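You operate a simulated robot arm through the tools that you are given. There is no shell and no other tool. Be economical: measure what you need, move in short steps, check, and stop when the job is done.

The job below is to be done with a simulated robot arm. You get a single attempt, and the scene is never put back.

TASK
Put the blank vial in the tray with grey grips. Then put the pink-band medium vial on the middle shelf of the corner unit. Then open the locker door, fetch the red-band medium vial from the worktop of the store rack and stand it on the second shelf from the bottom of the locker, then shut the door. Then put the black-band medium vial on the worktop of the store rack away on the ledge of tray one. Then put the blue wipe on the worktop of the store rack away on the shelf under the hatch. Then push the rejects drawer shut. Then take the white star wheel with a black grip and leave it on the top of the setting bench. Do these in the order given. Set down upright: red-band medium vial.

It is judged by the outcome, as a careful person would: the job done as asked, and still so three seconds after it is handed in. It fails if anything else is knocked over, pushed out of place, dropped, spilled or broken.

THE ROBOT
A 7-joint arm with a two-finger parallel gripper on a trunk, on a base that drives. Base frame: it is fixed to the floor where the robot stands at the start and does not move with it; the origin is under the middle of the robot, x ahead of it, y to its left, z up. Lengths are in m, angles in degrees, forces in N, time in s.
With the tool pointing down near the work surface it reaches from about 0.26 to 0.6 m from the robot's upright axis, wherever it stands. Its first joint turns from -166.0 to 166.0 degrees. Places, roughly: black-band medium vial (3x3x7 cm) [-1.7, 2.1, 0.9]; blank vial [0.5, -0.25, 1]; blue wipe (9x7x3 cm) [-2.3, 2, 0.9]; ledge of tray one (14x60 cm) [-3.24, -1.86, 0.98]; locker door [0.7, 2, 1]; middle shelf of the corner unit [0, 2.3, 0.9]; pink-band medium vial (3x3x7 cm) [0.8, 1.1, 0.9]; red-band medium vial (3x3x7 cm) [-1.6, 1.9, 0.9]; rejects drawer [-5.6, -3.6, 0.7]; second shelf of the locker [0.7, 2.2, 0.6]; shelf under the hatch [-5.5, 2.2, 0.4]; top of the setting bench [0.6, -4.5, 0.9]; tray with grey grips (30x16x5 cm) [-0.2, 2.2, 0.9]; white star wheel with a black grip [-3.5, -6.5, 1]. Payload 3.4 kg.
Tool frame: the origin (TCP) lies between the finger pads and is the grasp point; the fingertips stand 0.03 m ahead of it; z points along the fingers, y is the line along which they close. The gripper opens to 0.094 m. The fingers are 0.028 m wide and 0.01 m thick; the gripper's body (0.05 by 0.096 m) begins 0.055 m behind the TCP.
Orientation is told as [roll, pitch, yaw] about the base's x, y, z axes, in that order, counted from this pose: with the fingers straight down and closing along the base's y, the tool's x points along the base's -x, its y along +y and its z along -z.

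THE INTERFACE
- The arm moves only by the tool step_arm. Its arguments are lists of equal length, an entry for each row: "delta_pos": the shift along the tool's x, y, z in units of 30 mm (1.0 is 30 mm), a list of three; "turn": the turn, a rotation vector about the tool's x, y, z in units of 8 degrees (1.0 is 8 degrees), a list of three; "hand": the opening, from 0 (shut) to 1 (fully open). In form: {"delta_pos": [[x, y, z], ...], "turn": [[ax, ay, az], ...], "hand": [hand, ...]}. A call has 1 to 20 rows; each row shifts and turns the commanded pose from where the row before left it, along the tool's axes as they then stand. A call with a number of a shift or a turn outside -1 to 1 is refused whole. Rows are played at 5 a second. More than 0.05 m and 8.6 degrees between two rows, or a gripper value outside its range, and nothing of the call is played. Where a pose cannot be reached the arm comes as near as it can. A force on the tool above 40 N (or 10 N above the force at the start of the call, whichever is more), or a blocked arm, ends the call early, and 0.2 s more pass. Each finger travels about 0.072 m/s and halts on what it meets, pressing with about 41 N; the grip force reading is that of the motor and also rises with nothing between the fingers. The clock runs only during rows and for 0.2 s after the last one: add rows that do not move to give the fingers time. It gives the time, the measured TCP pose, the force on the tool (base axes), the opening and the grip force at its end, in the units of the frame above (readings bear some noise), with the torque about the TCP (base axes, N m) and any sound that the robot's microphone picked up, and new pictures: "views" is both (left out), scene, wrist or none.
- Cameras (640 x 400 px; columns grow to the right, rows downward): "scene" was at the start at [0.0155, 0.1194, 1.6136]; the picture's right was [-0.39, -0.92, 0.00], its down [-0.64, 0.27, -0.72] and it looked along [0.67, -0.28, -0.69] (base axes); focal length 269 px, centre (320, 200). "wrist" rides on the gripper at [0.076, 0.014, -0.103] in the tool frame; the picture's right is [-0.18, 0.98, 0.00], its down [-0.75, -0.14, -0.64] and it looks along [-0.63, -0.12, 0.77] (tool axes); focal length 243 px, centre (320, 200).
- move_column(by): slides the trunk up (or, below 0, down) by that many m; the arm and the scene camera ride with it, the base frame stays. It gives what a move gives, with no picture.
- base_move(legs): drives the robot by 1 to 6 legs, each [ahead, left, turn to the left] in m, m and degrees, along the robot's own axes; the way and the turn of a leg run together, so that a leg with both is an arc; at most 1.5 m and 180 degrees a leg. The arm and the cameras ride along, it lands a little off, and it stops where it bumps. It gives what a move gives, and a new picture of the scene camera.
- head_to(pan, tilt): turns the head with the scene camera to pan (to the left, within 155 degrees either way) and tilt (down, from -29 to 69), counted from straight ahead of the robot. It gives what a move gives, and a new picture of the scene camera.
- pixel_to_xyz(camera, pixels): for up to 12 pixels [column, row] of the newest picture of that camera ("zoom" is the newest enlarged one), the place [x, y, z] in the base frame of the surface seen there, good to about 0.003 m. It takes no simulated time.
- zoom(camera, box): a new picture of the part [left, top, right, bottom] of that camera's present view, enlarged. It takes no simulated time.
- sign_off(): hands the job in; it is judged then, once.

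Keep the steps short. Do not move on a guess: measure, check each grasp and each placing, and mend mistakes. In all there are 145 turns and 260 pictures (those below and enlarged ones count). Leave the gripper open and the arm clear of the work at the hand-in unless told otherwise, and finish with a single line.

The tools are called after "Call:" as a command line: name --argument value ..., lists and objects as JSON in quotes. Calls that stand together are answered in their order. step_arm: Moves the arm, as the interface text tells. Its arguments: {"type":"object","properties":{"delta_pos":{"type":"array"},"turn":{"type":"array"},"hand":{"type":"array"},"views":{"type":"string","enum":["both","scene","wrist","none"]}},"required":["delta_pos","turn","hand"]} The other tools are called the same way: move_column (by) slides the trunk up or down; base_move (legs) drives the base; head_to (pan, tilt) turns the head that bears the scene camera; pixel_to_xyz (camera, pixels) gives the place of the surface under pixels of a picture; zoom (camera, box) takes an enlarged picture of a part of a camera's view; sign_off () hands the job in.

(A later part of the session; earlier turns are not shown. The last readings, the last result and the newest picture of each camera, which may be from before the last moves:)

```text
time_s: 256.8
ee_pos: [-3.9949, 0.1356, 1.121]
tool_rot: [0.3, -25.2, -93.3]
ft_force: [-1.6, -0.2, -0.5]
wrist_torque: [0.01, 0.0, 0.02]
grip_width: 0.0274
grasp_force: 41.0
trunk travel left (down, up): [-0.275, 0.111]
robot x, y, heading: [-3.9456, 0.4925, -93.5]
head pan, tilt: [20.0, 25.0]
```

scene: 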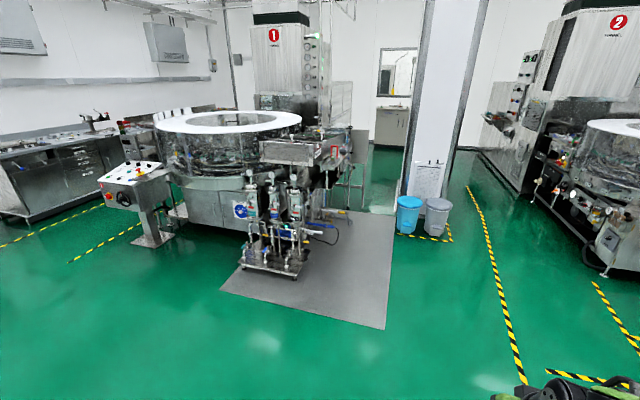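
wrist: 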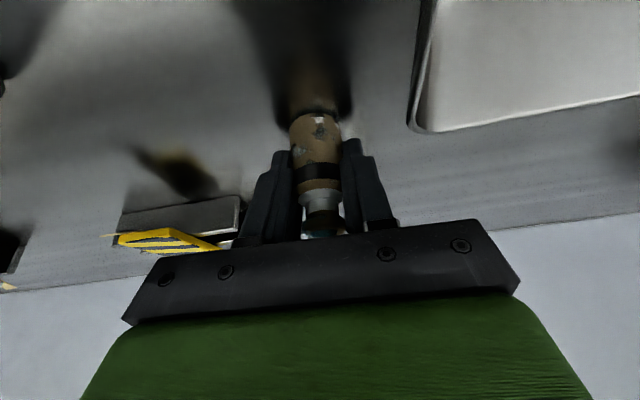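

Path is clear. Drive ahead 2.1 m to beside the tray's outer end, look left.

Call:
base_move --legs '[[0, 0, 3.4], [1.4, 0, 0], [0.8, 0, 0], [0, 0, 90]]'

Call:
head_to --pan 0 --tilt 35

```text
time_s: 271.9
ee_pos: [-3.5873, -1.7667, 1.121]
tool_rot: [0.2, -25.1, -1.8]
ft_force: [0.4, 0.1, 0.1]
wrist_torque: [0.0, -0.01, 0.0]
grip_width: 0.0275
grasp_force: 40.8
trunk travel left (down, up): [-0.275, 0.111]
robot x, y, heading: [-3.9447, -1.7258, -1.6]
head pan, tilt: [20.0, 25.0]
```

scene: 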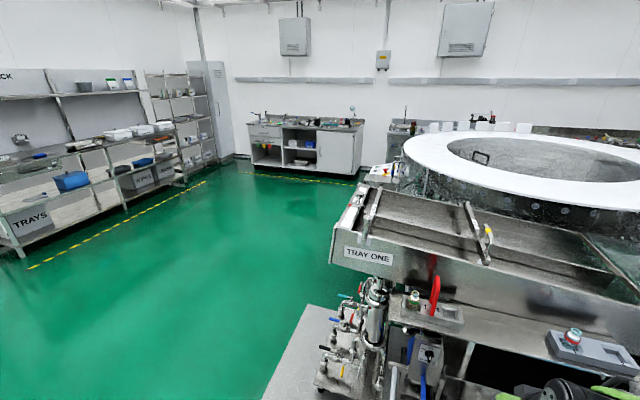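

```text
time_s: 272.8
ee_pos: [-3.5867, -1.7652, 1.1214]
tool_rot: [0.3, -25.1, -1.7]
ft_force: [-0.6, -0.5, 0.2]
wrist_torque: [-0.01, 0.0, 0.01]
grip_width: 0.0275
grasp_force: 41.3
trunk travel left (down, up): [-0.275, 0.111]
robot x, y, heading: [-3.9471, -1.7247, -1.5]
head pan, tilt: [0.0, 35.0]
```

scene: 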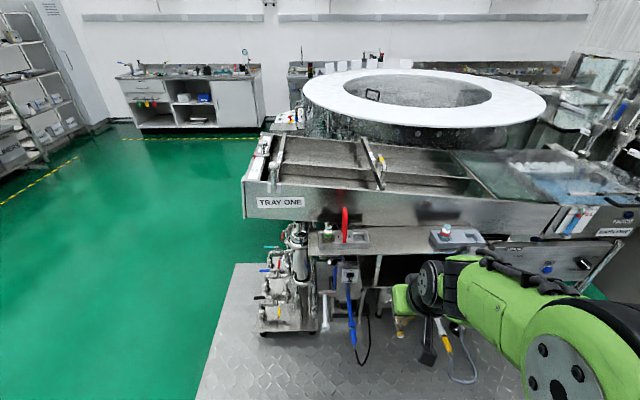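

The ledge is the steel strip under "TRAY ONE" with two items. Zoom and measure.

Call:
zoom --camera "scene" --box '[290, 190, 530, 300]'

Call:
pixel_to_xyz --camera "zoom" --pixels '[[280, 110], [280, 145], [330, 120], [60, 120], [60, 155], [210, 130], [100, 100], [400, 130], [500, 140], [145, 60], [280, 90], [420, 110]]'

```text
2.67 times, centred on (410, 245) of scene
```

zoom: 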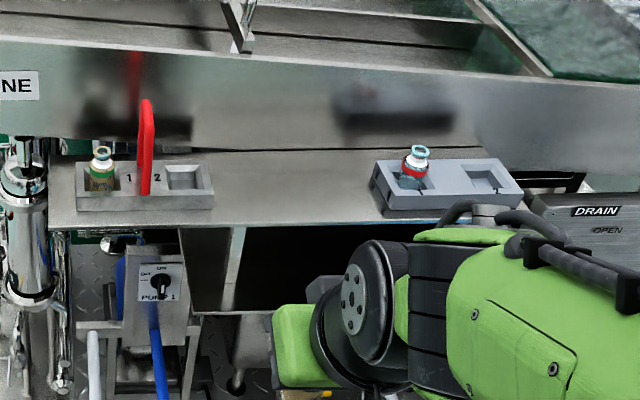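

```text
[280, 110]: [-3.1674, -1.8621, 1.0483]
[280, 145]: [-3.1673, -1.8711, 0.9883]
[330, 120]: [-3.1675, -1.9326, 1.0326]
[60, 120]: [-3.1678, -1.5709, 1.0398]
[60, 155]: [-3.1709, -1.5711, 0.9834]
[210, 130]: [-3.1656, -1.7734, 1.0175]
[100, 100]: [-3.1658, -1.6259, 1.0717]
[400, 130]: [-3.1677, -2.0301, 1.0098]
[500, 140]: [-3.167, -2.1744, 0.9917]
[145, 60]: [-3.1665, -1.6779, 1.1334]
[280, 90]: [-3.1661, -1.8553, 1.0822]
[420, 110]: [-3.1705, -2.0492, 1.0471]
```

Call:
pixel_to_xyz --camera "zoom" --pixels '[[280, 165], [280, 190], [280, 215], [240, 190], [340, 190], [212, 200], [375, 200], [212, 165], [380, 165]]'

```text
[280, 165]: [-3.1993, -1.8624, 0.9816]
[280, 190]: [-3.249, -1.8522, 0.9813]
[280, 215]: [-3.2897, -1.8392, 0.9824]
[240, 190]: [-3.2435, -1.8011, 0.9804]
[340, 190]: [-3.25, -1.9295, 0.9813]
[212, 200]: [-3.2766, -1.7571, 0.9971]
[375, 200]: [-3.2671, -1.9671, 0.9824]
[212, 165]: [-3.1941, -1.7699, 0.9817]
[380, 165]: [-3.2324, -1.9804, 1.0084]
```

Ledge z 0.981, free between y −1.78 and −1.96. Target (-3.245,-1.865). Drive ahead 0.14.

Call:
base_move --legs '[[0.14, 0, 1.6]]'

```text
time_s: 274.1
ee_pos: [-3.4446, -1.7592, 1.1201]
tool_rot: [0.2, -25.0, -0.2]
ft_force: [0.2, -0.4, 0.5]
wrist_torque: [0.0, 0.03, 0.01]
grip_width: 0.0275
grasp_force: 41.0
trunk travel left (down, up): [-0.275, 0.111]
robot x, y, heading: [-3.801, -1.727, -0.1]
head pan, tilt: [0.0, 35.0]
```

scene: 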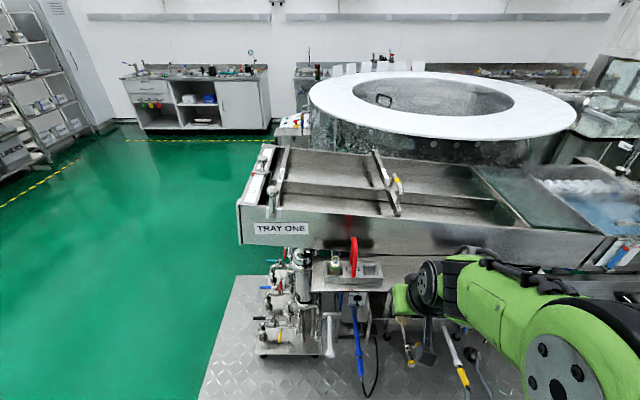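

Move right 0.106, then forward 0.2 above the ledge.

Call:
step_arm --delta_pos '[[0, -0.88, 0], [0, -0.88, 0], [0, -0.88, 0], [0, -0.88, 0], [-0.863, 0, 0.403], [-0.863, 0, 0.403], [-0.863, 0, 0.403], [-0.863, 0, 0.403], [-0.863, 0, 0.403], [-0.863, 0, 0.403], [-0.863, 0, 0.403], [0, 0, 0]]' --turn '[[0, 0, 0], [0, 0, 0], [0, 0, 0], [0, 0, 0], [0, 0, 0], [0, 0, 0], [0, 0, 0], [0, 0, 0], [0, 0, 0], [0, 0, 0], [0, 0, 0], [0, 0, 0]]' --hand '[0.1, 0.1, 0.1, 0.1, 0.1, 0.1, 0.1, 0.1, 0.1, 0.1, 0.1, 0.1]' --views "both"

```text
time_s: 276.7
ee_pos: [-3.2437, -1.8623, 1.121]
tool_rot: [0.2, -25.1, -0.2]
ft_force: [1.3, 0.1, -0.4]
wrist_torque: [-0.02, -0.04, 0.01]
grip_width: 0.0277
grasp_force: 40.8
trunk travel left (down, up): [-0.275, 0.111]
robot x, y, heading: [-3.8019, -1.7284, -0.1]
head pan, tilt: [0.0, 35.0]
```

scene: 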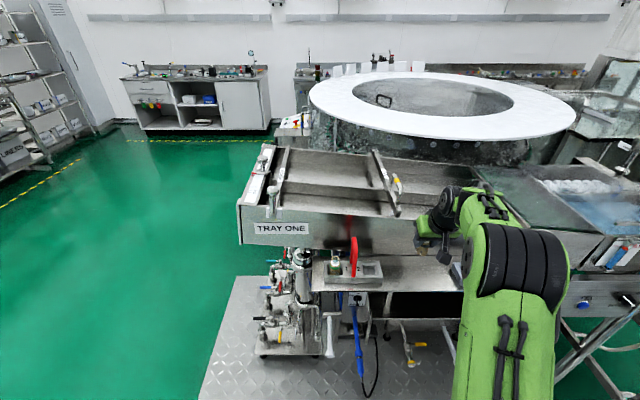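
wrist: 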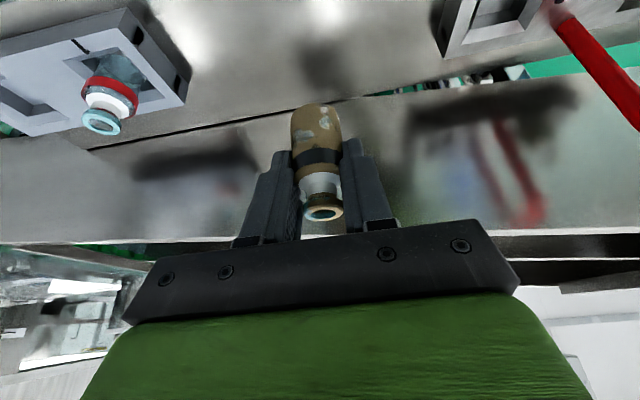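

Lower 0.09 then fine.

Call:
step_arm --delta_pos '[[0.423, 0, 0.906], [0.423, 0, 0.906], [0.423, 0, 0.906], [0.042, 0, 0.091], [0.042, 0, 0.091], [0.042, 0, 0.091], [0.042, 0, 0.091], [0, 0, 0]]' --turn '[[0, 0, 0], [0, 0, 0], [0, 0, 0], [0, 0, 0], [0, 0, 0], [0, 0, 0], [0, 0, 0], [0, 0, 0]]' --hand '[0.1, 0.1, 0.1, 0.1, 0.1, 0.1, 0.1, 0.1]' --views "none"

```text
time_s: 278.2
ee_pos: [-3.2452, -1.8649, 1.0288]
tool_rot: [-0.1, -26.1, 0.0]
ft_force: [-6.1, 0.9, 14.3]
wrist_torque: [0.06, 0.32, -0.04]
grip_width: 0.0277
grasp_force: 41.7
trunk travel left (down, up): [-0.275, 0.111]
robot x, y, heading: [-3.7999, -1.7309, -0.3]
head pan, tilt: [0.0, 35.0]
stopped in row 7: the force on the tool passed its limit at 41 N (the readings are from after the stop); the commanded pose is now the measured one
```

Contact 9 mm earlier than expected; look before releasing.

Call:
zoom --camera "wrist" --box '[200, 40, 440, 240]'

Call:
zoom --camera "scene" --box '[380, 190, 500, 290]'

```text
2.00 times, centred on (320, 140) of wrist
```

zoom: 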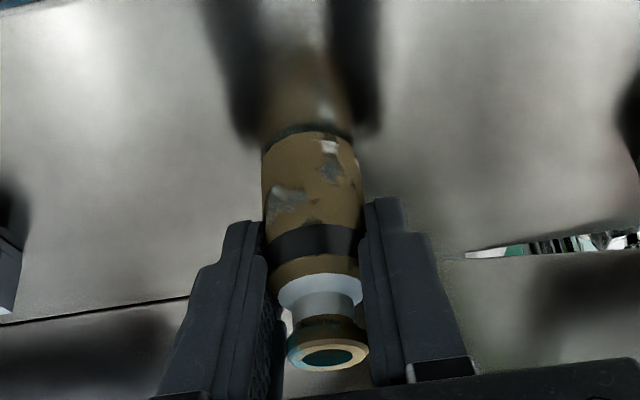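

```text
4.00 times, centred on (440, 240) of scene
```

zoom: 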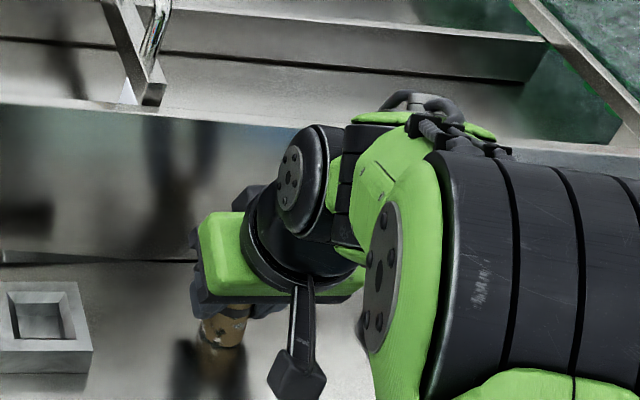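

The vial base meets its reflection: it is seated. Open and retreat up/back.

Call:
step_arm --delta_pos '[[0, 0, 0], [0, 0, 0], [0, 0, 0], [-0.2, 0, -0.4], [-0.423, 0, -0.906], [-0.423, 0, -0.906], [-0.423, 0, -0.906], [0.9, 0, -0.42], [0.9, 0, -0.42], [0.9, 0, -0.42], [0.9, 0, -0.42], [0.9, 0, -0.42], [0, 0, 0]]' --turn '[[0, 0, 0], [0, 0, 0], [0, 0, 0], [0, 0, 0], [0, 0, 0], [0, 0, 0], [0, 0, 0], [0, 0, 0], [0, 0, 0], [0, 0, 0], [0, 0, 0], [0, 0, 0], [0, 0, 0]]' --hand '[0.5, 0.6, 0.6, 0.6, 0.6, 0.6, 0.6, 0.6, 0.6, 0.6, 0.6, 0.6, 0.6]' --views "both"

```text
time_s: 281.0
ee_pos: [-3.3921, -1.8652, 1.1279]
tool_rot: [0.0, -25.9, -0.1]
ft_force: [0.0, 0.3, -0.3]
wrist_torque: [0.0, 0.01, 0.03]
grip_width: 0.0562
grasp_force: 0.0
trunk travel left (down, up): [-0.275, 0.111]
robot x, y, heading: [-3.8056, -1.7253, -0.4]
head pan, tilt: [0.0, 35.0]
```

scene: 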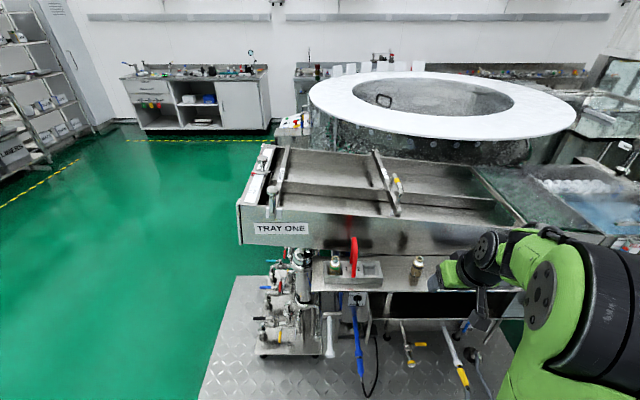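
wrist: 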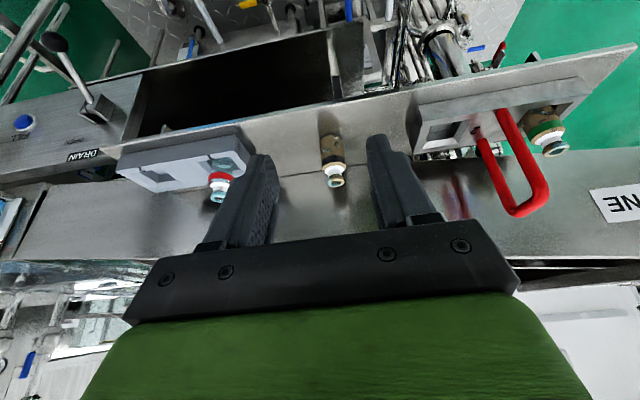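

Black vial stands on the ledge. Next the blue wipe: drive back to the store rack's left part.

Call:
base_move --legs '[[-0.25, 0, 0], [0, 1.4, 0], [0, 1.1, 0], [1.4, 0, 0], [0.2, 0, 90], [0.55, 0, 0]]'

Call:
head_to --pan 0 --tilt 40

```text
time_s: 307.8
ee_pos: [-2.2725, 1.7913, 1.1284]
tool_rot: [0.1, -25.9, 88.2]
ft_force: [0.1, 0.2, -0.8]
wrist_torque: [-0.01, -0.01, -0.01]
grip_width: 0.0568
grasp_force: 0.1
trunk travel left (down, up): [-0.275, 0.111]
robot x, y, heading: [-2.4212, 1.3825, 88.3]
head pan, tilt: [0.0, 35.0]
```

scene: 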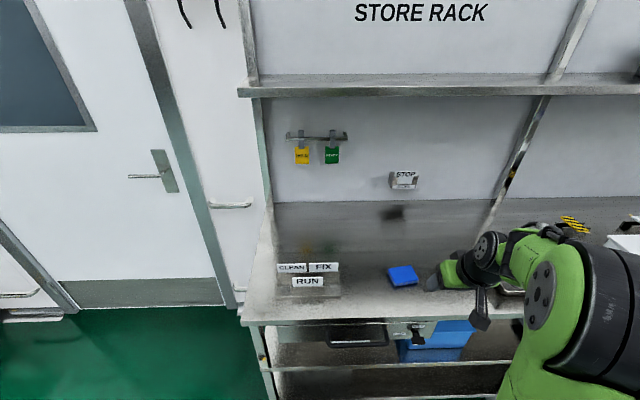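

```text
time_s: 308.4
ee_pos: [-2.2726, 1.7905, 1.1283]
tool_rot: [0.0, -25.8, 88.2]
ft_force: [0.5, -0.7, 0.0]
wrist_torque: [-0.03, -0.01, 0.01]
grip_width: 0.0565
grasp_force: 0.1
trunk travel left (down, up): [-0.275, 0.111]
robot x, y, heading: [-2.4208, 1.3872, 88.0]
head pan, tilt: [0.0, 40.0]
```

scene: 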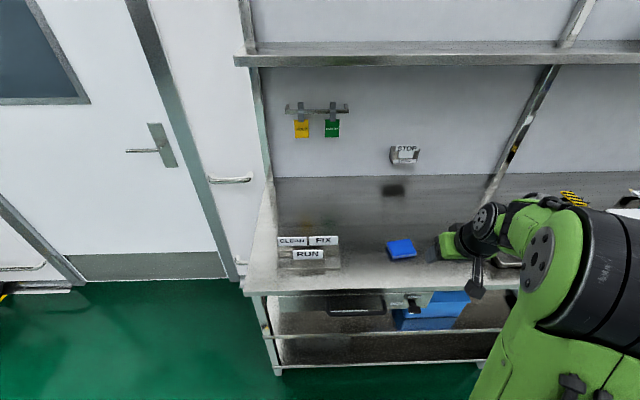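

Call:
zoom --camera "scene" --box '[360, 220, 440, 280]'

Call:
pixel_to_xyz --camera "zoom" --pixels '[[215, 165], [410, 155], [455, 285], [240, 310], [330, 220], [330, 320], [245, 330], [460, 305]]'

Call:
zoom --camera "wrist" --box '[0, 0, 640, 400]'

```text
6.67 times, centred on (400, 250) of scene
```

zoom: 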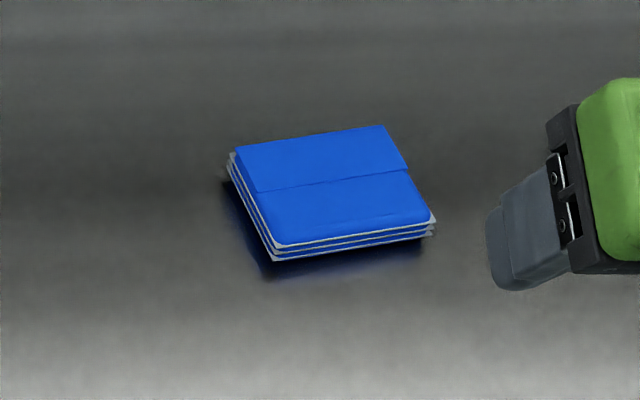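

```text
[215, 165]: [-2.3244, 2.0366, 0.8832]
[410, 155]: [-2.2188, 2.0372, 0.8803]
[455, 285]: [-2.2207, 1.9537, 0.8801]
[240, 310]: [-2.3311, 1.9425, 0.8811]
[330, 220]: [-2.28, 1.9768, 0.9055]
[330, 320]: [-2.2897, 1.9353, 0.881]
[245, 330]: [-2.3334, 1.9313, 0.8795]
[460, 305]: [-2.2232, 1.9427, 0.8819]
```

```text
1.00 times, centred on (320, 200) of wrist (not enlarged: the box is as wide or as high as the picture)
```

zoom: 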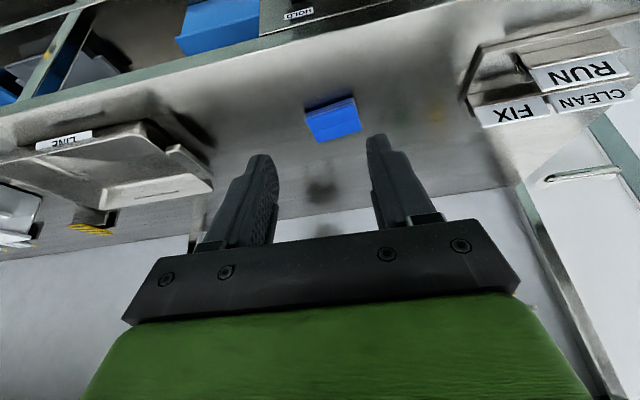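

Call:
pixel_to_xyz --camera "zoom" --pixels '[[242, 150], [382, 130], [425, 212], [280, 240], [330, 190], [350, 255], [420, 235]]'

```text
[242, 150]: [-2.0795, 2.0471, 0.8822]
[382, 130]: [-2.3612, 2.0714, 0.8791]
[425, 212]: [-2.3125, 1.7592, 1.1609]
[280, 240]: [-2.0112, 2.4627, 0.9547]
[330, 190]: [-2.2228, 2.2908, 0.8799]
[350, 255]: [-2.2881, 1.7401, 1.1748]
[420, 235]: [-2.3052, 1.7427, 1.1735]
```

Call:
zoom --camera "scene" --box '[360, 220, 440, 280]'

Call:
pixel_to_xyz --camera "zoom" --pixels '[[242, 150], [382, 130], [425, 212], [280, 240], [330, 190], [350, 245], [425, 230]]'

```text
6.67 times, centred on (400, 250) of scene
```

zoom: 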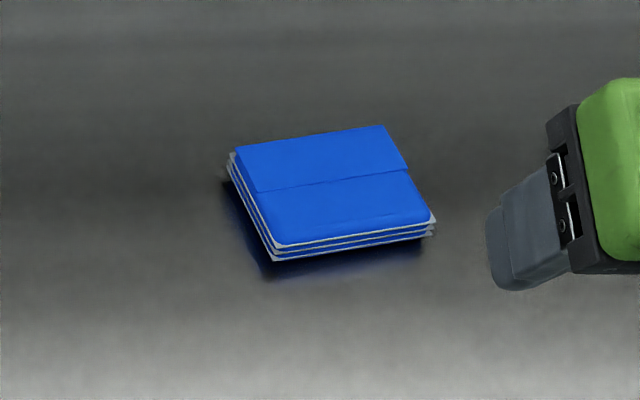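

```text
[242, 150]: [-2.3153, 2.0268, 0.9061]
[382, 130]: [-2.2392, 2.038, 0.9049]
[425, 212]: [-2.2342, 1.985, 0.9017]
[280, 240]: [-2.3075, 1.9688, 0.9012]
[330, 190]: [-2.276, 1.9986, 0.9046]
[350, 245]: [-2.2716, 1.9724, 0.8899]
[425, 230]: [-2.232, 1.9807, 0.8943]
```

Wipe centre ≈(-2.274,2.004), top 0.905, long axis at ~8°. Before choosing the grip, look towards the hatch shelf (−x).

Call:
head_to --pan 88 --tilt 12

Call:
zoom --camera "scene" --box '[240, 120, 480, 290]'

```text
time_s: 310.1
ee_pos: [-2.2718, 1.79, 1.1287]
tool_rot: [0.0, -25.9, 88.3]
ft_force: [0.3, 0.0, 0.1]
wrist_torque: [0.0, -0.06, 0.07]
grip_width: 0.0567
grasp_force: 0.1
trunk travel left (down, up): [-0.275, 0.111]
robot x, y, heading: [-2.4233, 1.3827, 88.3]
head pan, tilt: [88.0, 12.0]
```

scene: 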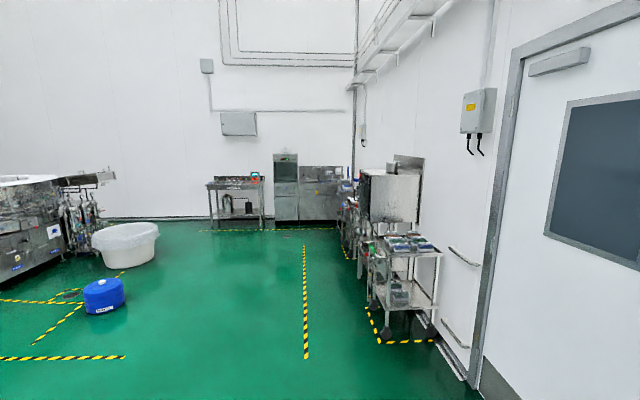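

```text
2.35 times, centred on (360, 205) of scene
```

zoom: 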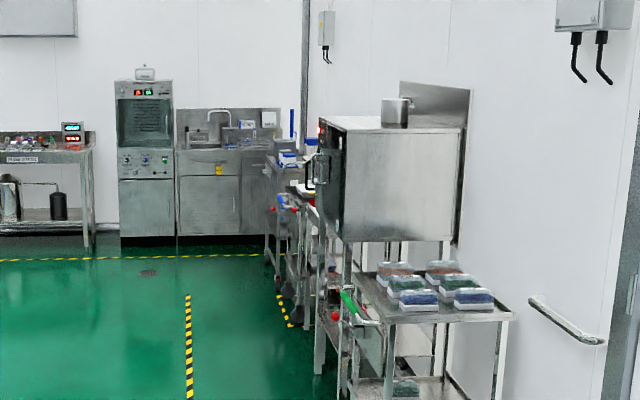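

The shelf sits beneath the steel hatch box, so I want a tilted grip along the wipe's long axis. Check the sign holder left of the wipe for clearance.

Call:
base_move --legs '[[0.12, 0.2, 0]]'

Call:
head_to --pan -5 --tilt 45

```text
time_s: 311.8
ee_pos: [-2.4693, 1.9173, 1.1275]
tool_rot: [0.0, -25.7, 88.1]
ft_force: [-1.4, -0.1, -0.3]
wrist_torque: [-0.02, -0.04, 0.04]
grip_width: 0.0562
grasp_force: 0.1
trunk travel left (down, up): [-0.275, 0.111]
robot x, y, heading: [-2.6187, 1.5144, 88.2]
head pan, tilt: [88.0, 12.0]
```

scene: 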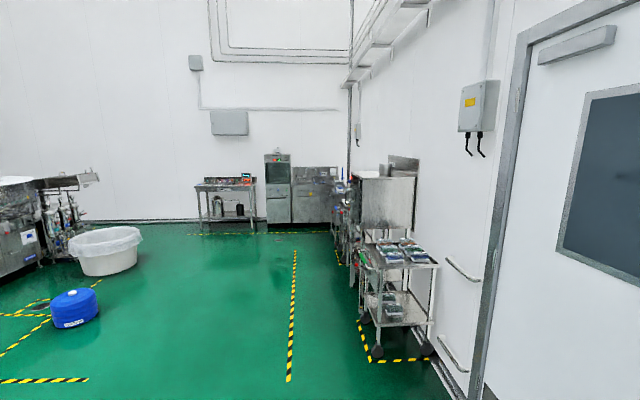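

```text
time_s: 313.5
ee_pos: [-2.469, 1.916, 1.1286]
tool_rot: [0.0, -25.8, 88.2]
ft_force: [-0.3, -0.2, -1.0]
wrist_torque: [-0.03, 0.04, -0.02]
grip_width: 0.0565
grasp_force: 0.1
trunk travel left (down, up): [-0.275, 0.111]
robot x, y, heading: [-2.6176, 1.5106, 88.1]
head pan, tilt: [-5.0, 45.0]
```

scene: 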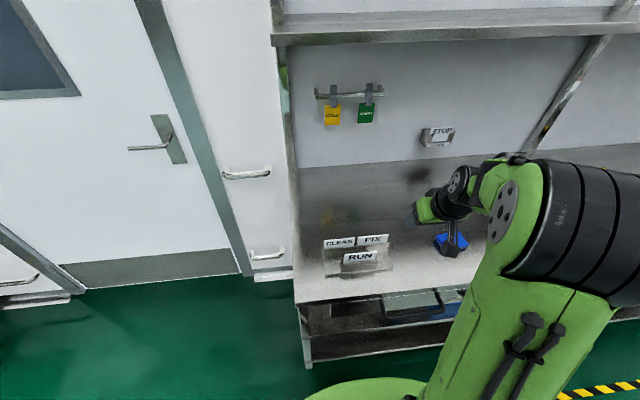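

Call:
pixel_to_xyz --camera "scene" --pixels '[[392, 250], [388, 238], [375, 262], [325, 275], [360, 258], [340, 297], [345, 240], [450, 240]]'

```text
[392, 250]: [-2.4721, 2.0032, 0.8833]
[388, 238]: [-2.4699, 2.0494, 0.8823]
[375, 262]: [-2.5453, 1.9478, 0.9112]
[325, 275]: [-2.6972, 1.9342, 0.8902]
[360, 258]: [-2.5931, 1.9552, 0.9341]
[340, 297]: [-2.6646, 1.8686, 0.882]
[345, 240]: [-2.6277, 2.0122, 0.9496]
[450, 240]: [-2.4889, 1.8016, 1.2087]
```

Clearance fine (sign edge x −2.50). Turn the tool to heading 8° at safe height and tilt to 40°, opening fully.

Call:
step_arm --delta_pos '[[0, 0, 0], [0, 0, 0], [0, 0, 0], [0, 0, 0], [0, 0, 0], [0, 0, 0], [0, 0, 0], [0, 0, 0], [0, 0, 0], [0, 0, 0], [0, 0, 0], [0, 0, 0], [0, 0, 0]]' --turn '[[0.435, 0, 0.9], [0.435, 0, 0.9], [0.435, 0, 0.9], [0.435, 0, 0.9], [0.435, 0, 0.9], [0.435, 0, 0.9], [0.435, 0, 0.9], [0.435, 0, 0.9], [0.435, 0, 0.9], [0.435, 0, 0.9], [0, -0.89, 0], [0, -0.89, 0], [0, 0, 0]]' --hand '[1, 1, 1, 1, 1, 1, 1, 1, 1, 1, 1, 1, 1]' --views "wrist"

```text
time_s: 316.3
ee_pos: [-2.4696, 1.9157, 1.128]
tool_rot: [0.0, -40.1, 8.1]
ft_force: [-0.3, 0.0, -0.2]
wrist_torque: [0.01, -0.04, 0.01]
grip_width: 0.0938
grasp_force: 0.0
trunk travel left (down, up): [-0.275, 0.111]
robot x, y, heading: [-2.6169, 1.5111, 88.1]
head pan, tilt: [-5.0, 45.0]
```

wrist: 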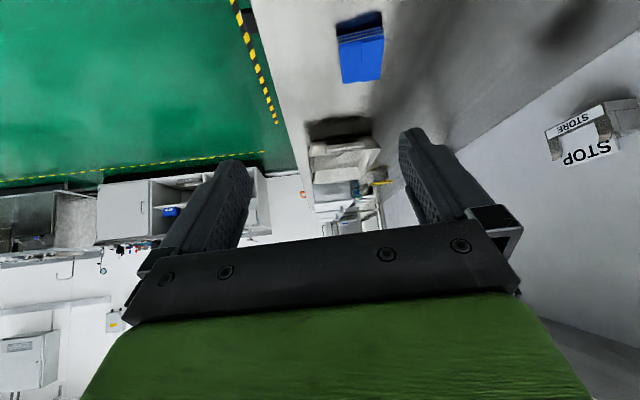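

Move above the wipe and down to z≈1.0.

Call:
step_arm --delta_pos '[[-0.7, 0.285, 0.589], [-0.7, 0.285, 0.589], [-0.7, 0.285, 0.589], [-0.7, 0.285, 0.589], [-0.7, 0.285, 0.589], [-0.7, 0.285, 0.589], [-0.7, 0.285, 0.589], [0.558, 0, 0.663], [0.558, 0, 0.663], [0.558, 0, 0.663], [0.558, 0, 0.663], [0.558, 0, 0.663], [0, 0, 0]]' --turn '[[0, 0, 0], [0, 0, 0], [0, 0, 0], [0, 0, 0], [0, 0, 0], [0, 0, 0], [0, 0, 0], [0, 0, 0], [0, 0, 0], [0, 0, 0], [0, 0, 0], [0, 0, 0], [0, 0, 0]]' --hand '[1, 1, 1, 1, 1, 1, 1, 1, 1, 1, 1, 1, 1]' --views "both"

Call:
pixel_to_xyz --camera "wrist" --pixels '[[320, 60], [290, 60], [350, 60], [320, 90], [320, 40], [320, 110]]'

```text
time_s: 319.1
ee_pos: [-2.2875, 2.0033, 0.9979]
tool_rot: [0.1, -40.0, 8.1]
ft_force: [-0.2, 0.5, 0.2]
wrist_torque: [-0.03, -0.03, -0.04]
grip_width: 0.094
grasp_force: 0.1
trunk travel left (down, up): [-0.275, 0.111]
robot x, y, heading: [-2.6226, 1.5111, 88.2]
head pan, tilt: [-5.0, 45.0]
```

scene: 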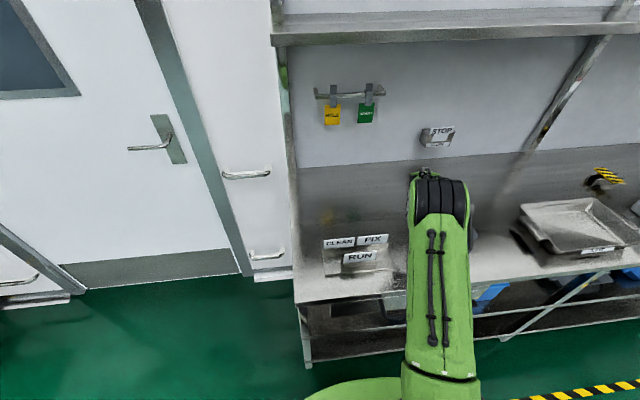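
wrist: 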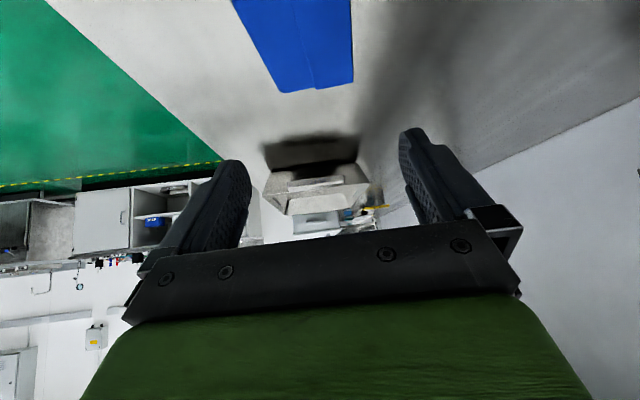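

```text
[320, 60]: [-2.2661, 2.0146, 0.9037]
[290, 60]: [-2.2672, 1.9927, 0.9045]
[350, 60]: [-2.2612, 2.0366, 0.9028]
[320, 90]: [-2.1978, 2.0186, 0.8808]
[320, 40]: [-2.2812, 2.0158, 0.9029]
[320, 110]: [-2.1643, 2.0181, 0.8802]
```

Centred. Descend to 0.918 and grip.

Call:
step_arm --delta_pos '[[0.572, 0, 0.68], [0.572, 0, 0.68], [0.572, 0, 0.68], [0, 0, 0], [0, 0, 0], [0, 0, 0], [0, 0, 0]]' --turn '[[0, 0, 0], [0, 0, 0], [0, 0, 0], [0, 0, 0], [0, 0, 0], [0, 0, 0], [0, 0, 0]]' --hand '[1, 1, 1, 1, 0.4, 0.4, 0.4]' --views "wrist"

```text
time_s: 320.7
ee_pos: [-2.2884, 2.0035, 0.9181]
tool_rot: [-0.1, -40.0, 8.1]
ft_force: [0.0, 0.4, 0.2]
wrist_torque: [0.01, -0.02, 0.01]
grip_width: 0.0601
grasp_force: 40.9
trunk travel left (down, up): [-0.275, 0.111]
robot x, y, heading: [-2.6147, 1.5055, 88.2]
head pan, tilt: [-5.0, 45.0]
```

wrist: 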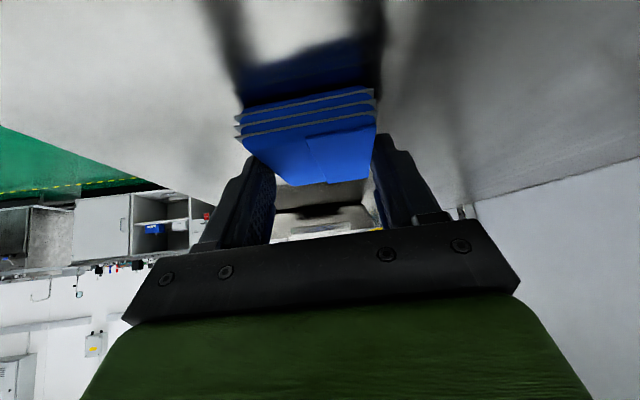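

Gripped (0.060). Lift 0.2 and move back out.

Call:
step_arm --delta_pos '[[-0.614, 0, -0.729], [-0.614, 0, -0.729], [-0.614, 0, -0.729], [-0.614, 0, -0.729], [-0.614, 0, -0.729], [-0.614, 0, -0.729], [-0.614, 0, -0.729], [0.7, -0.5, -0.589], [0.7, -0.5, -0.589], [0.7, -0.5, -0.589], [0.7, -0.5, -0.589], [0.7, -0.5, -0.589], [0.7, -0.5, -0.589], [0, 0, 0]]' --turn '[[0, 0, 0], [0, 0, 0], [0, 0, 0], [0, 0, 0], [0, 0, 0], [0, 0, 0], [0, 0, 0], [0, 0, 0], [0, 0, 0], [0, 0, 0], [0, 0, 0], [0, 0, 0], [0, 0, 0], [0, 0, 0]]' --hand '[0.4, 0.4, 0.4, 0.4, 0.4, 0.4, 0.4, 0.4, 0.4, 0.4, 0.4, 0.4, 0.4, 0.4]' --views "wrist"

Call:
step_arm --delta_pos '[[0, 0, 0], [0, 0, 0], [0, 0, 0], [0, 0, 0], [0, 0, 0], [0, 0, 0], [0, 0, 0], [0, 0, 0], [0, 0, 0], [0, 0, 0], [0, 0, 0]]' --turn '[[-0.643, 0, -0.766], [-0.643, 0, -0.766], [-0.643, 0, -0.766], [-0.643, 0, -0.766], [-0.643, 0, -0.766], [-0.643, 0, -0.766], [-0.643, 0, -0.766], [-0.643, 0, -0.766], [-0.643, 0, -0.766], [-0.643, 0, -0.766], [0, 0, 0]]' --hand '[0.4, 0.4, 0.4, 0.4, 0.4, 0.4, 0.4, 0.4, 0.4, 0.4, 0.4]' --views "wrist"

```text
time_s: 323.7
ee_pos: [-2.4364, 1.8898, 1.1187]
tool_rot: [0.0, -40.0, 8.1]
ft_force: [0.3, -0.1, -1.0]
wrist_torque: [-0.03, 0.01, -0.02]
grip_width: 0.0603
grasp_force: 40.9
trunk travel left (down, up): [-0.275, 0.111]
robot x, y, heading: [-2.6208, 1.5077, 88.0]
head pan, tilt: [-5.0, 45.0]
```

wrist: 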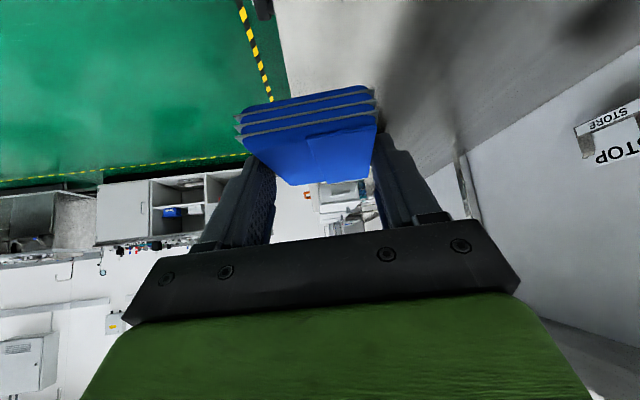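

```text
time_s: 326.1
ee_pos: [-2.4373, 1.8911, 1.1176]
tool_rot: [0.0, -40.1, 88.3]
ft_force: [0.2, -0.4, 0.9]
wrist_torque: [-0.03, -0.01, -0.01]
grip_width: 0.0603
grasp_force: 40.7
trunk travel left (down, up): [-0.275, 0.111]
robot x, y, heading: [-2.6201, 1.511, 88.4]
head pan, tilt: [-5.0, 45.0]
```

wrist: 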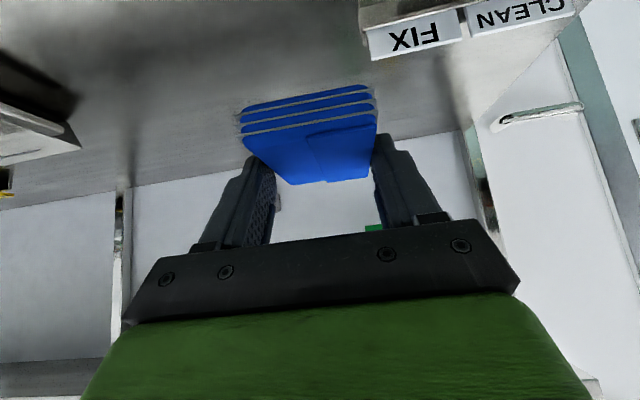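

Held well. Back off 0.5 and drive left ~2.2 m toward the hatch, then look.

Call:
base_move --legs '[[-0.6, 0, 0], [0, 1.4, 1.6], [0, 1.0, 0]]'

Call:
head_to --pan 15 --tilt 30

```text
time_s: 340.8
ee_pos: [-4.8817, 1.2561, 1.1178]
tool_rot: [-0.1, -40.1, 93.1]
ft_force: [0.2, -0.7, 0.1]
wrist_torque: [-0.01, -0.04, -0.02]
grip_width: 0.0602
grasp_force: 41.6
trunk travel left (down, up): [-0.275, 0.111]
robot x, y, heading: [-5.0301, 0.8611, 92.9]
head pan, tilt: [-5.0, 45.0]
```

scene: 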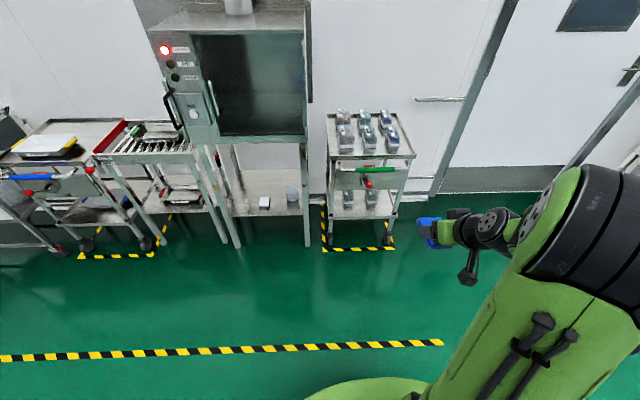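

```text
time_s: 341.6
ee_pos: [-4.8824, 1.2551, 1.1179]
tool_rot: [-0.1, -40.0, 93.1]
ft_force: [-0.1, 0.6, -0.6]
wrist_torque: [0.02, -0.02, 0.02]
grip_width: 0.0604
grasp_force: 41.1
trunk travel left (down, up): [-0.275, 0.111]
robot x, y, heading: [-5.0322, 0.8596, 93.0]
head pan, tilt: [15.0, 30.0]
```

scene: 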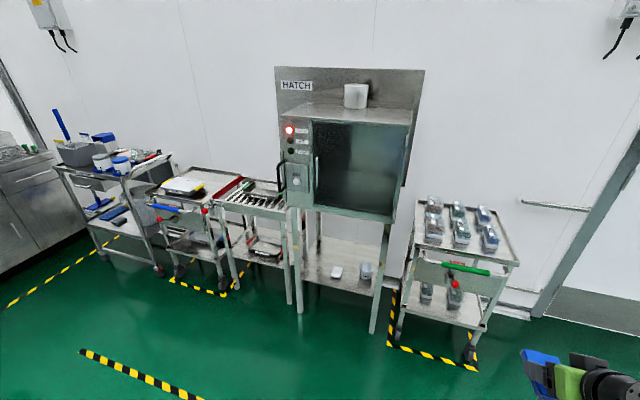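

Hatch and shelf visible (items at px 337,272 and 366,270). Measure the shelf and surroundings.

Call:
zoom --camera "scene" --box '[270, 190, 410, 320]'

Call:
pixel_to_xyz --camera "scene" --pixels '[[310, 280], [350, 290], [345, 265], [325, 255], [337, 272], [366, 270], [300, 300], [376, 320], [340, 212], [420, 250], [400, 330], [292, 220]]'

```text
3.08 times, centred on (340, 255) of scene
```

zoom: 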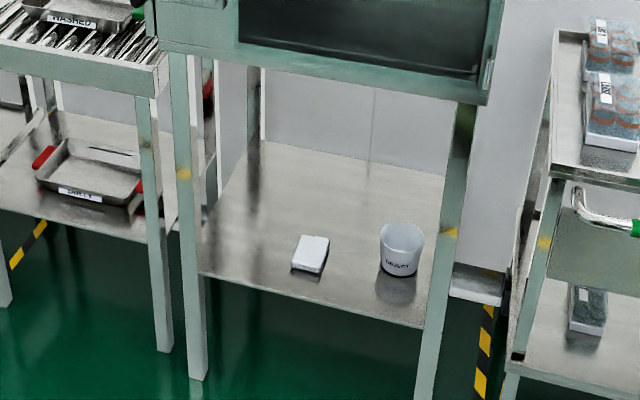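

```text
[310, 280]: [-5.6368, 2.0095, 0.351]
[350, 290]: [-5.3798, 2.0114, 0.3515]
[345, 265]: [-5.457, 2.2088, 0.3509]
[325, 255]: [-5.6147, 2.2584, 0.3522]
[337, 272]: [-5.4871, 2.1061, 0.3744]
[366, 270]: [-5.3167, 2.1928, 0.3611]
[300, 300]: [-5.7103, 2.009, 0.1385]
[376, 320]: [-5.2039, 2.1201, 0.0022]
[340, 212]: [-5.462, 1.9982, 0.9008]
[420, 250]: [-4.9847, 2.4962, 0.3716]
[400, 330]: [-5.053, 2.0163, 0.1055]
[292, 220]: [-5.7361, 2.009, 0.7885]
```

Shelf z 0.351, free spot at (-5.62,2.11), left of the white box. Drive there and lower the column.

Call:
base_move --legs '[[0, 0, -3], [0, 0.6, 0], [0.68, 0, 0]]'

Call:
move_column --by -0.27

Call:
head_to --pan 0 --tilt 50

```text
time_s: 348.9
ee_pos: [-5.4476, 1.9236, 1.1177]
tool_rot: [0.2, -39.6, 88.4]
ft_force: [0.4, -39.1, -6.5]
wrist_torque: [-1.25, -0.11, 0.96]
grip_width: 0.0598
grasp_force: 41.1
trunk travel left (down, up): [-0.275, 0.111]
robot x, y, heading: [-5.6259, 1.55, 88.9]
head pan, tilt: [15.0, 30.0]
```

scene: 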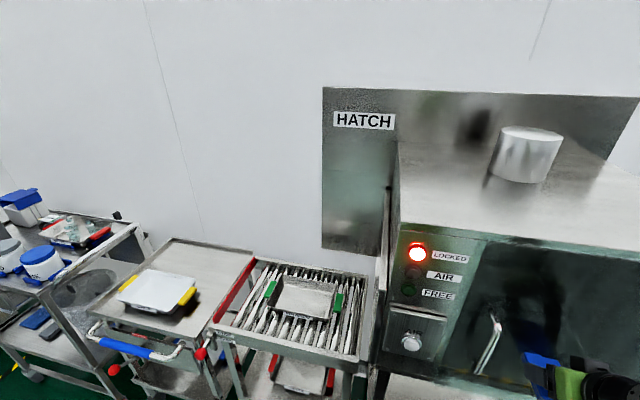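

```text
time_s: 351.6
ee_pos: [-5.4468, 1.9289, 0.8479]
tool_rot: [0.0, -39.2, 88.4]
ft_force: [-0.8, 0.1, -0.8]
wrist_torque: [0.02, 0.03, 0.0]
grip_width: 0.0603
grasp_force: 40.0
trunk travel left (down, up): [-0.005, 0.381]
robot x, y, heading: [-5.6235, 1.5466, 88.5]
head pan, tilt: [15.0, 30.0]
```

```text
time_s: 352.4
ee_pos: [-5.4471, 1.9273, 0.8471]
tool_rot: [0.2, -39.3, 88.5]
ft_force: [-0.5, -0.5, 0.0]
wrist_torque: [-0.03, 0.0, 0.0]
grip_width: 0.0603
grasp_force: 41.0
trunk travel left (down, up): [-0.005, 0.381]
robot x, y, heading: [-5.6228, 1.5494, 88.3]
head pan, tilt: [0.0, 50.0]
```

scene: 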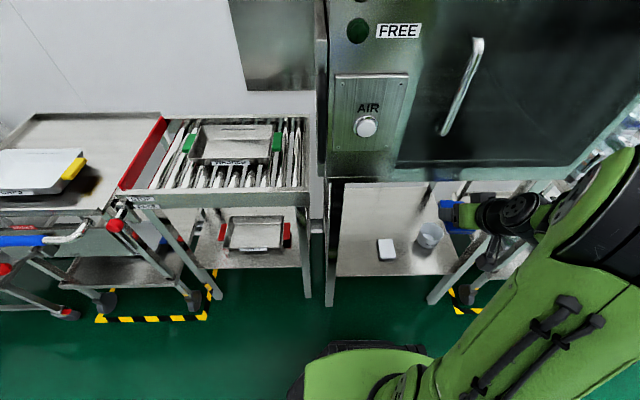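

The wipe had pressed against the hatch front (39 N) before the column lowered; now free. Check the wipe in the grip and the scene.

Call:
zoom --camera "wrist" --box '[0, 0, 640, 400]'

Call:
pixel_to_xyz --camera "scene" --pixels '[[350, 255], [430, 265], [387, 248], [340, 130], [470, 100], [331, 240], [460, 180], [370, 230], [350, 175]]'

```text
1.00 times, centred on (320, 200) of wrist (not enlarged: the box is as wide or as high as the picture)
```

zoom: 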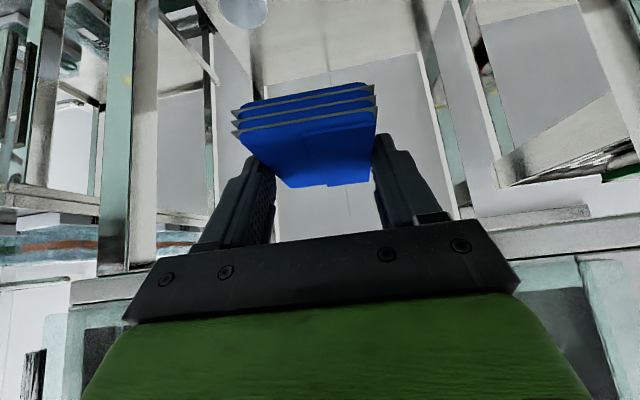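

```text
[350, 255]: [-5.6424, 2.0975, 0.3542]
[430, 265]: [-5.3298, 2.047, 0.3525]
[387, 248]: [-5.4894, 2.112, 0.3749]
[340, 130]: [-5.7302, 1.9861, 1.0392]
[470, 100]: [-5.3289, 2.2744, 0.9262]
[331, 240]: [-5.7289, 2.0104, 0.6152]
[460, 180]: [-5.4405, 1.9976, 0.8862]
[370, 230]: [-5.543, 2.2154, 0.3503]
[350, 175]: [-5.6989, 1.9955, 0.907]
```

Wipe still held well. Lower the hand 0.36 in front of the shelf, checking reach.

Call:
step_arm --delta_pos '[[0.4, 0, -0.3], [0.633, 0, 0.774], [0.633, 0, 0.774], [0.633, 0, 0.774], [0.633, 0, 0.774], [0.633, 0, 0.774], [0.633, 0, 0.774], [0.633, 0, 0.774], [0.633, 0, 0.774], [0.633, 0, 0.774], [0.633, 0, 0.774], [0.633, 0, 0.774], [0.633, 0, 0.774], [0, 0, 0]]' --turn '[[0, 0, 0], [0, 0, 0], [0, 0, 0], [0, 0, 0], [0, 0, 0], [0, 0, 0], [0, 0, 0], [0, 0, 0], [0, 0, 0], [0, 0, 0], [0, 0, 0], [0, 0, 0], [0, 0, 0], [0, 0, 0]]' --hand '[0.4, 0.4, 0.4, 0.4, 0.4, 0.4, 0.4, 0.4, 0.4, 0.4, 0.4, 0.4, 0.4, 0.4]' --views "both"

```text
time_s: 355.4
ee_pos: [-5.4493, 1.9155, 0.4857]
tool_rot: [0.3, -39.3, 88.4]
ft_force: [0.5, 0.4, -0.3]
wrist_torque: [-0.04, 0.01, 0.0]
grip_width: 0.0604
grasp_force: 40.9
trunk travel left (down, up): [-0.005, 0.381]
robot x, y, heading: [-5.6272, 1.5483, 88.7]
head pan, tilt: [0.0, 50.0]
```

scene: 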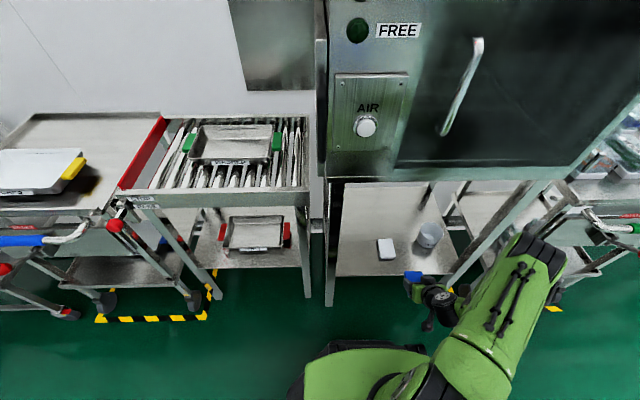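
wrist: 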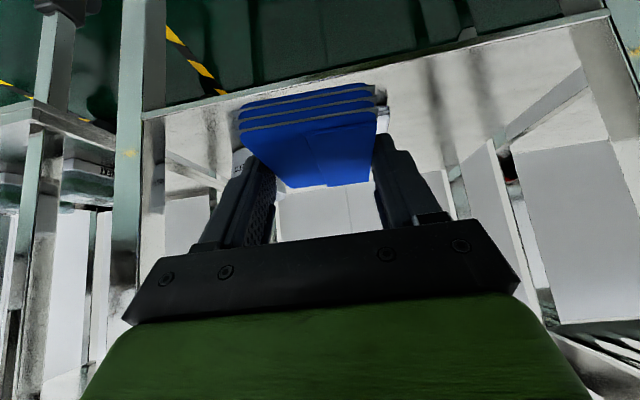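

Reach fine. Move diagonally to above (-5.615,2.10).

Call:
step_arm --delta_pos '[[-0.774, 0, 0.633], [-0.774, 0, 0.633], [-0.537, 0.92, 0.44], [-0.537, 0.92, 0.44], [-0.537, 0.92, 0.44], [-0.537, 0.92, 0.44], [-0.537, 0.92, 0.44], [-0.537, 0.92, 0.44], [0, 0, 0]]' --turn '[[0, 0, 0], [0, 0, 0], [0, 0, 0], [0, 0, 0], [0, 0, 0], [0, 0, 0], [0, 0, 0], [0, 0, 0], [0, 0, 0]]' --hand '[0.4, 0.4, 0.4, 0.4, 0.4, 0.4, 0.4, 0.4, 0.4]' --views "both"

```text
time_s: 357.4
ee_pos: [-5.6089, 2.1045, 0.4868]
tool_rot: [0.2, -39.4, 88.5]
ft_force: [0.9, 0.1, -0.3]
wrist_torque: [0.05, 0.0, 0.0]
grip_width: 0.0604
grasp_force: 40.2
trunk travel left (down, up): [-0.005, 0.381]
robot x, y, heading: [-5.6262, 1.5505, 88.9]
head pan, tilt: [0.0, 50.0]
```

scene: 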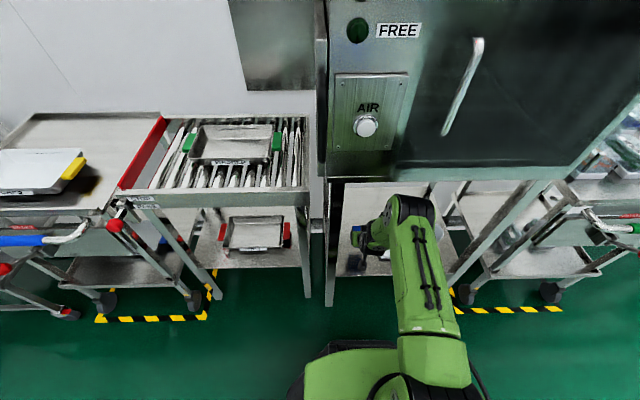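
wrist: 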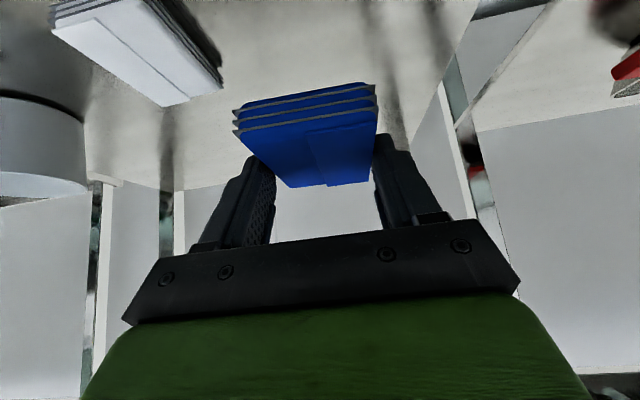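

Lower ~0.088 then fine steps.

Call:
step_arm --delta_pos '[[0.618, 0.25, 0.756], [0.618, 0.1, 0.756], [0.618, 0, 0.756], [0.063, 0, 0.077], [0.063, 0, 0.077], [0.063, 0, 0.077], [0, 0, 0]]' --turn '[[0, 0, 0], [0, 0, 0], [0, 0, 0], [0, 0, 0], [0, 0, 0], [0, 0, 0], [0, 0, 0]]' --hand '[0.4, 0.4, 0.4, 0.4, 0.4, 0.4, 0.4]' --views "wrist"

```text
time_s: 359.0
ee_pos: [-5.6198, 2.103, 0.389]
tool_rot: [0.1, -39.3, 88.5]
ft_force: [-0.3, 0.0, 0.2]
wrist_torque: [0.03, -0.01, 0.03]
grip_width: 0.0601
grasp_force: 40.9
trunk travel left (down, up): [-0.005, 0.381]
robot x, y, heading: [-5.6313, 1.5481, 88.8]
head pan, tilt: [0.0, 50.0]
```

wrist: 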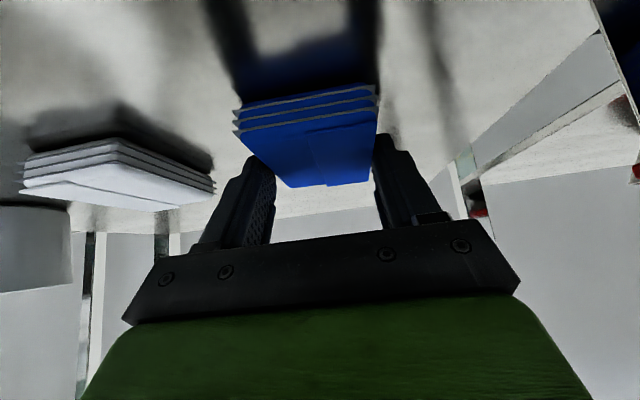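

A few mm above; one 2 mm step and open.

Call:
step_arm --delta_pos '[[0.05, 0, 0.06], [0, 0, 0], [0, 0, 0], [0, 0, 0], [0, 0, 0], [-0.3, 0, -0.4], [-0.633, 0, -0.774], [-0.3, 0, -1], [0.5, 0, -0.8], [0.774, 0, -0.633], [0.774, 0, -0.633], [0.774, 0, -0.633], [0, 0, 0]]' --turn '[[0, 0, 0], [0, 0, 0], [0, 0, 0], [0, 0, 0], [0, 0, 0], [0, 0, 0], [0, 0, 0], [0, 0, 0], [0, 0, 0], [0, 0, 0], [0, 0, 0], [0, 0, 0], [0, 0, 0]]' --hand '[0.4, 0.4, 0.85, 0.85, 0.85, 0.85, 0.85, 0.85, 0.85, 0.85, 0.85, 0.85, 0.85]' --views "both"

```text
time_s: 361.8
ee_pos: [-5.6242, 1.9722, 0.4699]
tool_rot: [0.1, -39.4, 88.5]
ft_force: [0.6, 0.5, 0.5]
wrist_torque: [0.0, -0.01, -0.01]
grip_width: 0.0802
grasp_force: 0.0
trunk travel left (down, up): [-0.005, 0.381]
robot x, y, heading: [-5.6291, 1.5479, 88.5]
head pan, tilt: [0.0, 50.0]
```

scene: 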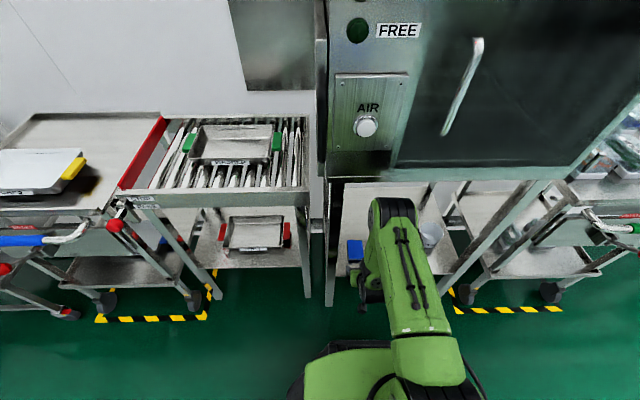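
wrist: 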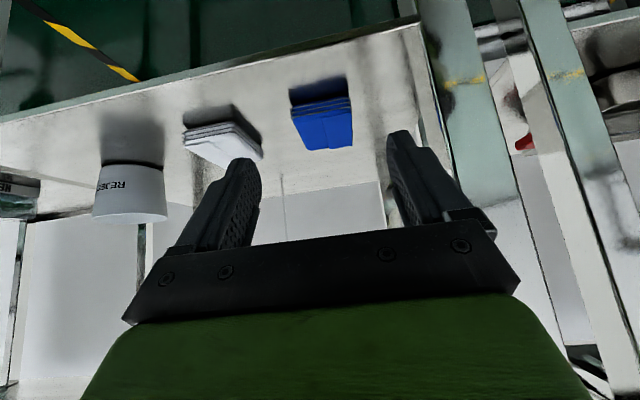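

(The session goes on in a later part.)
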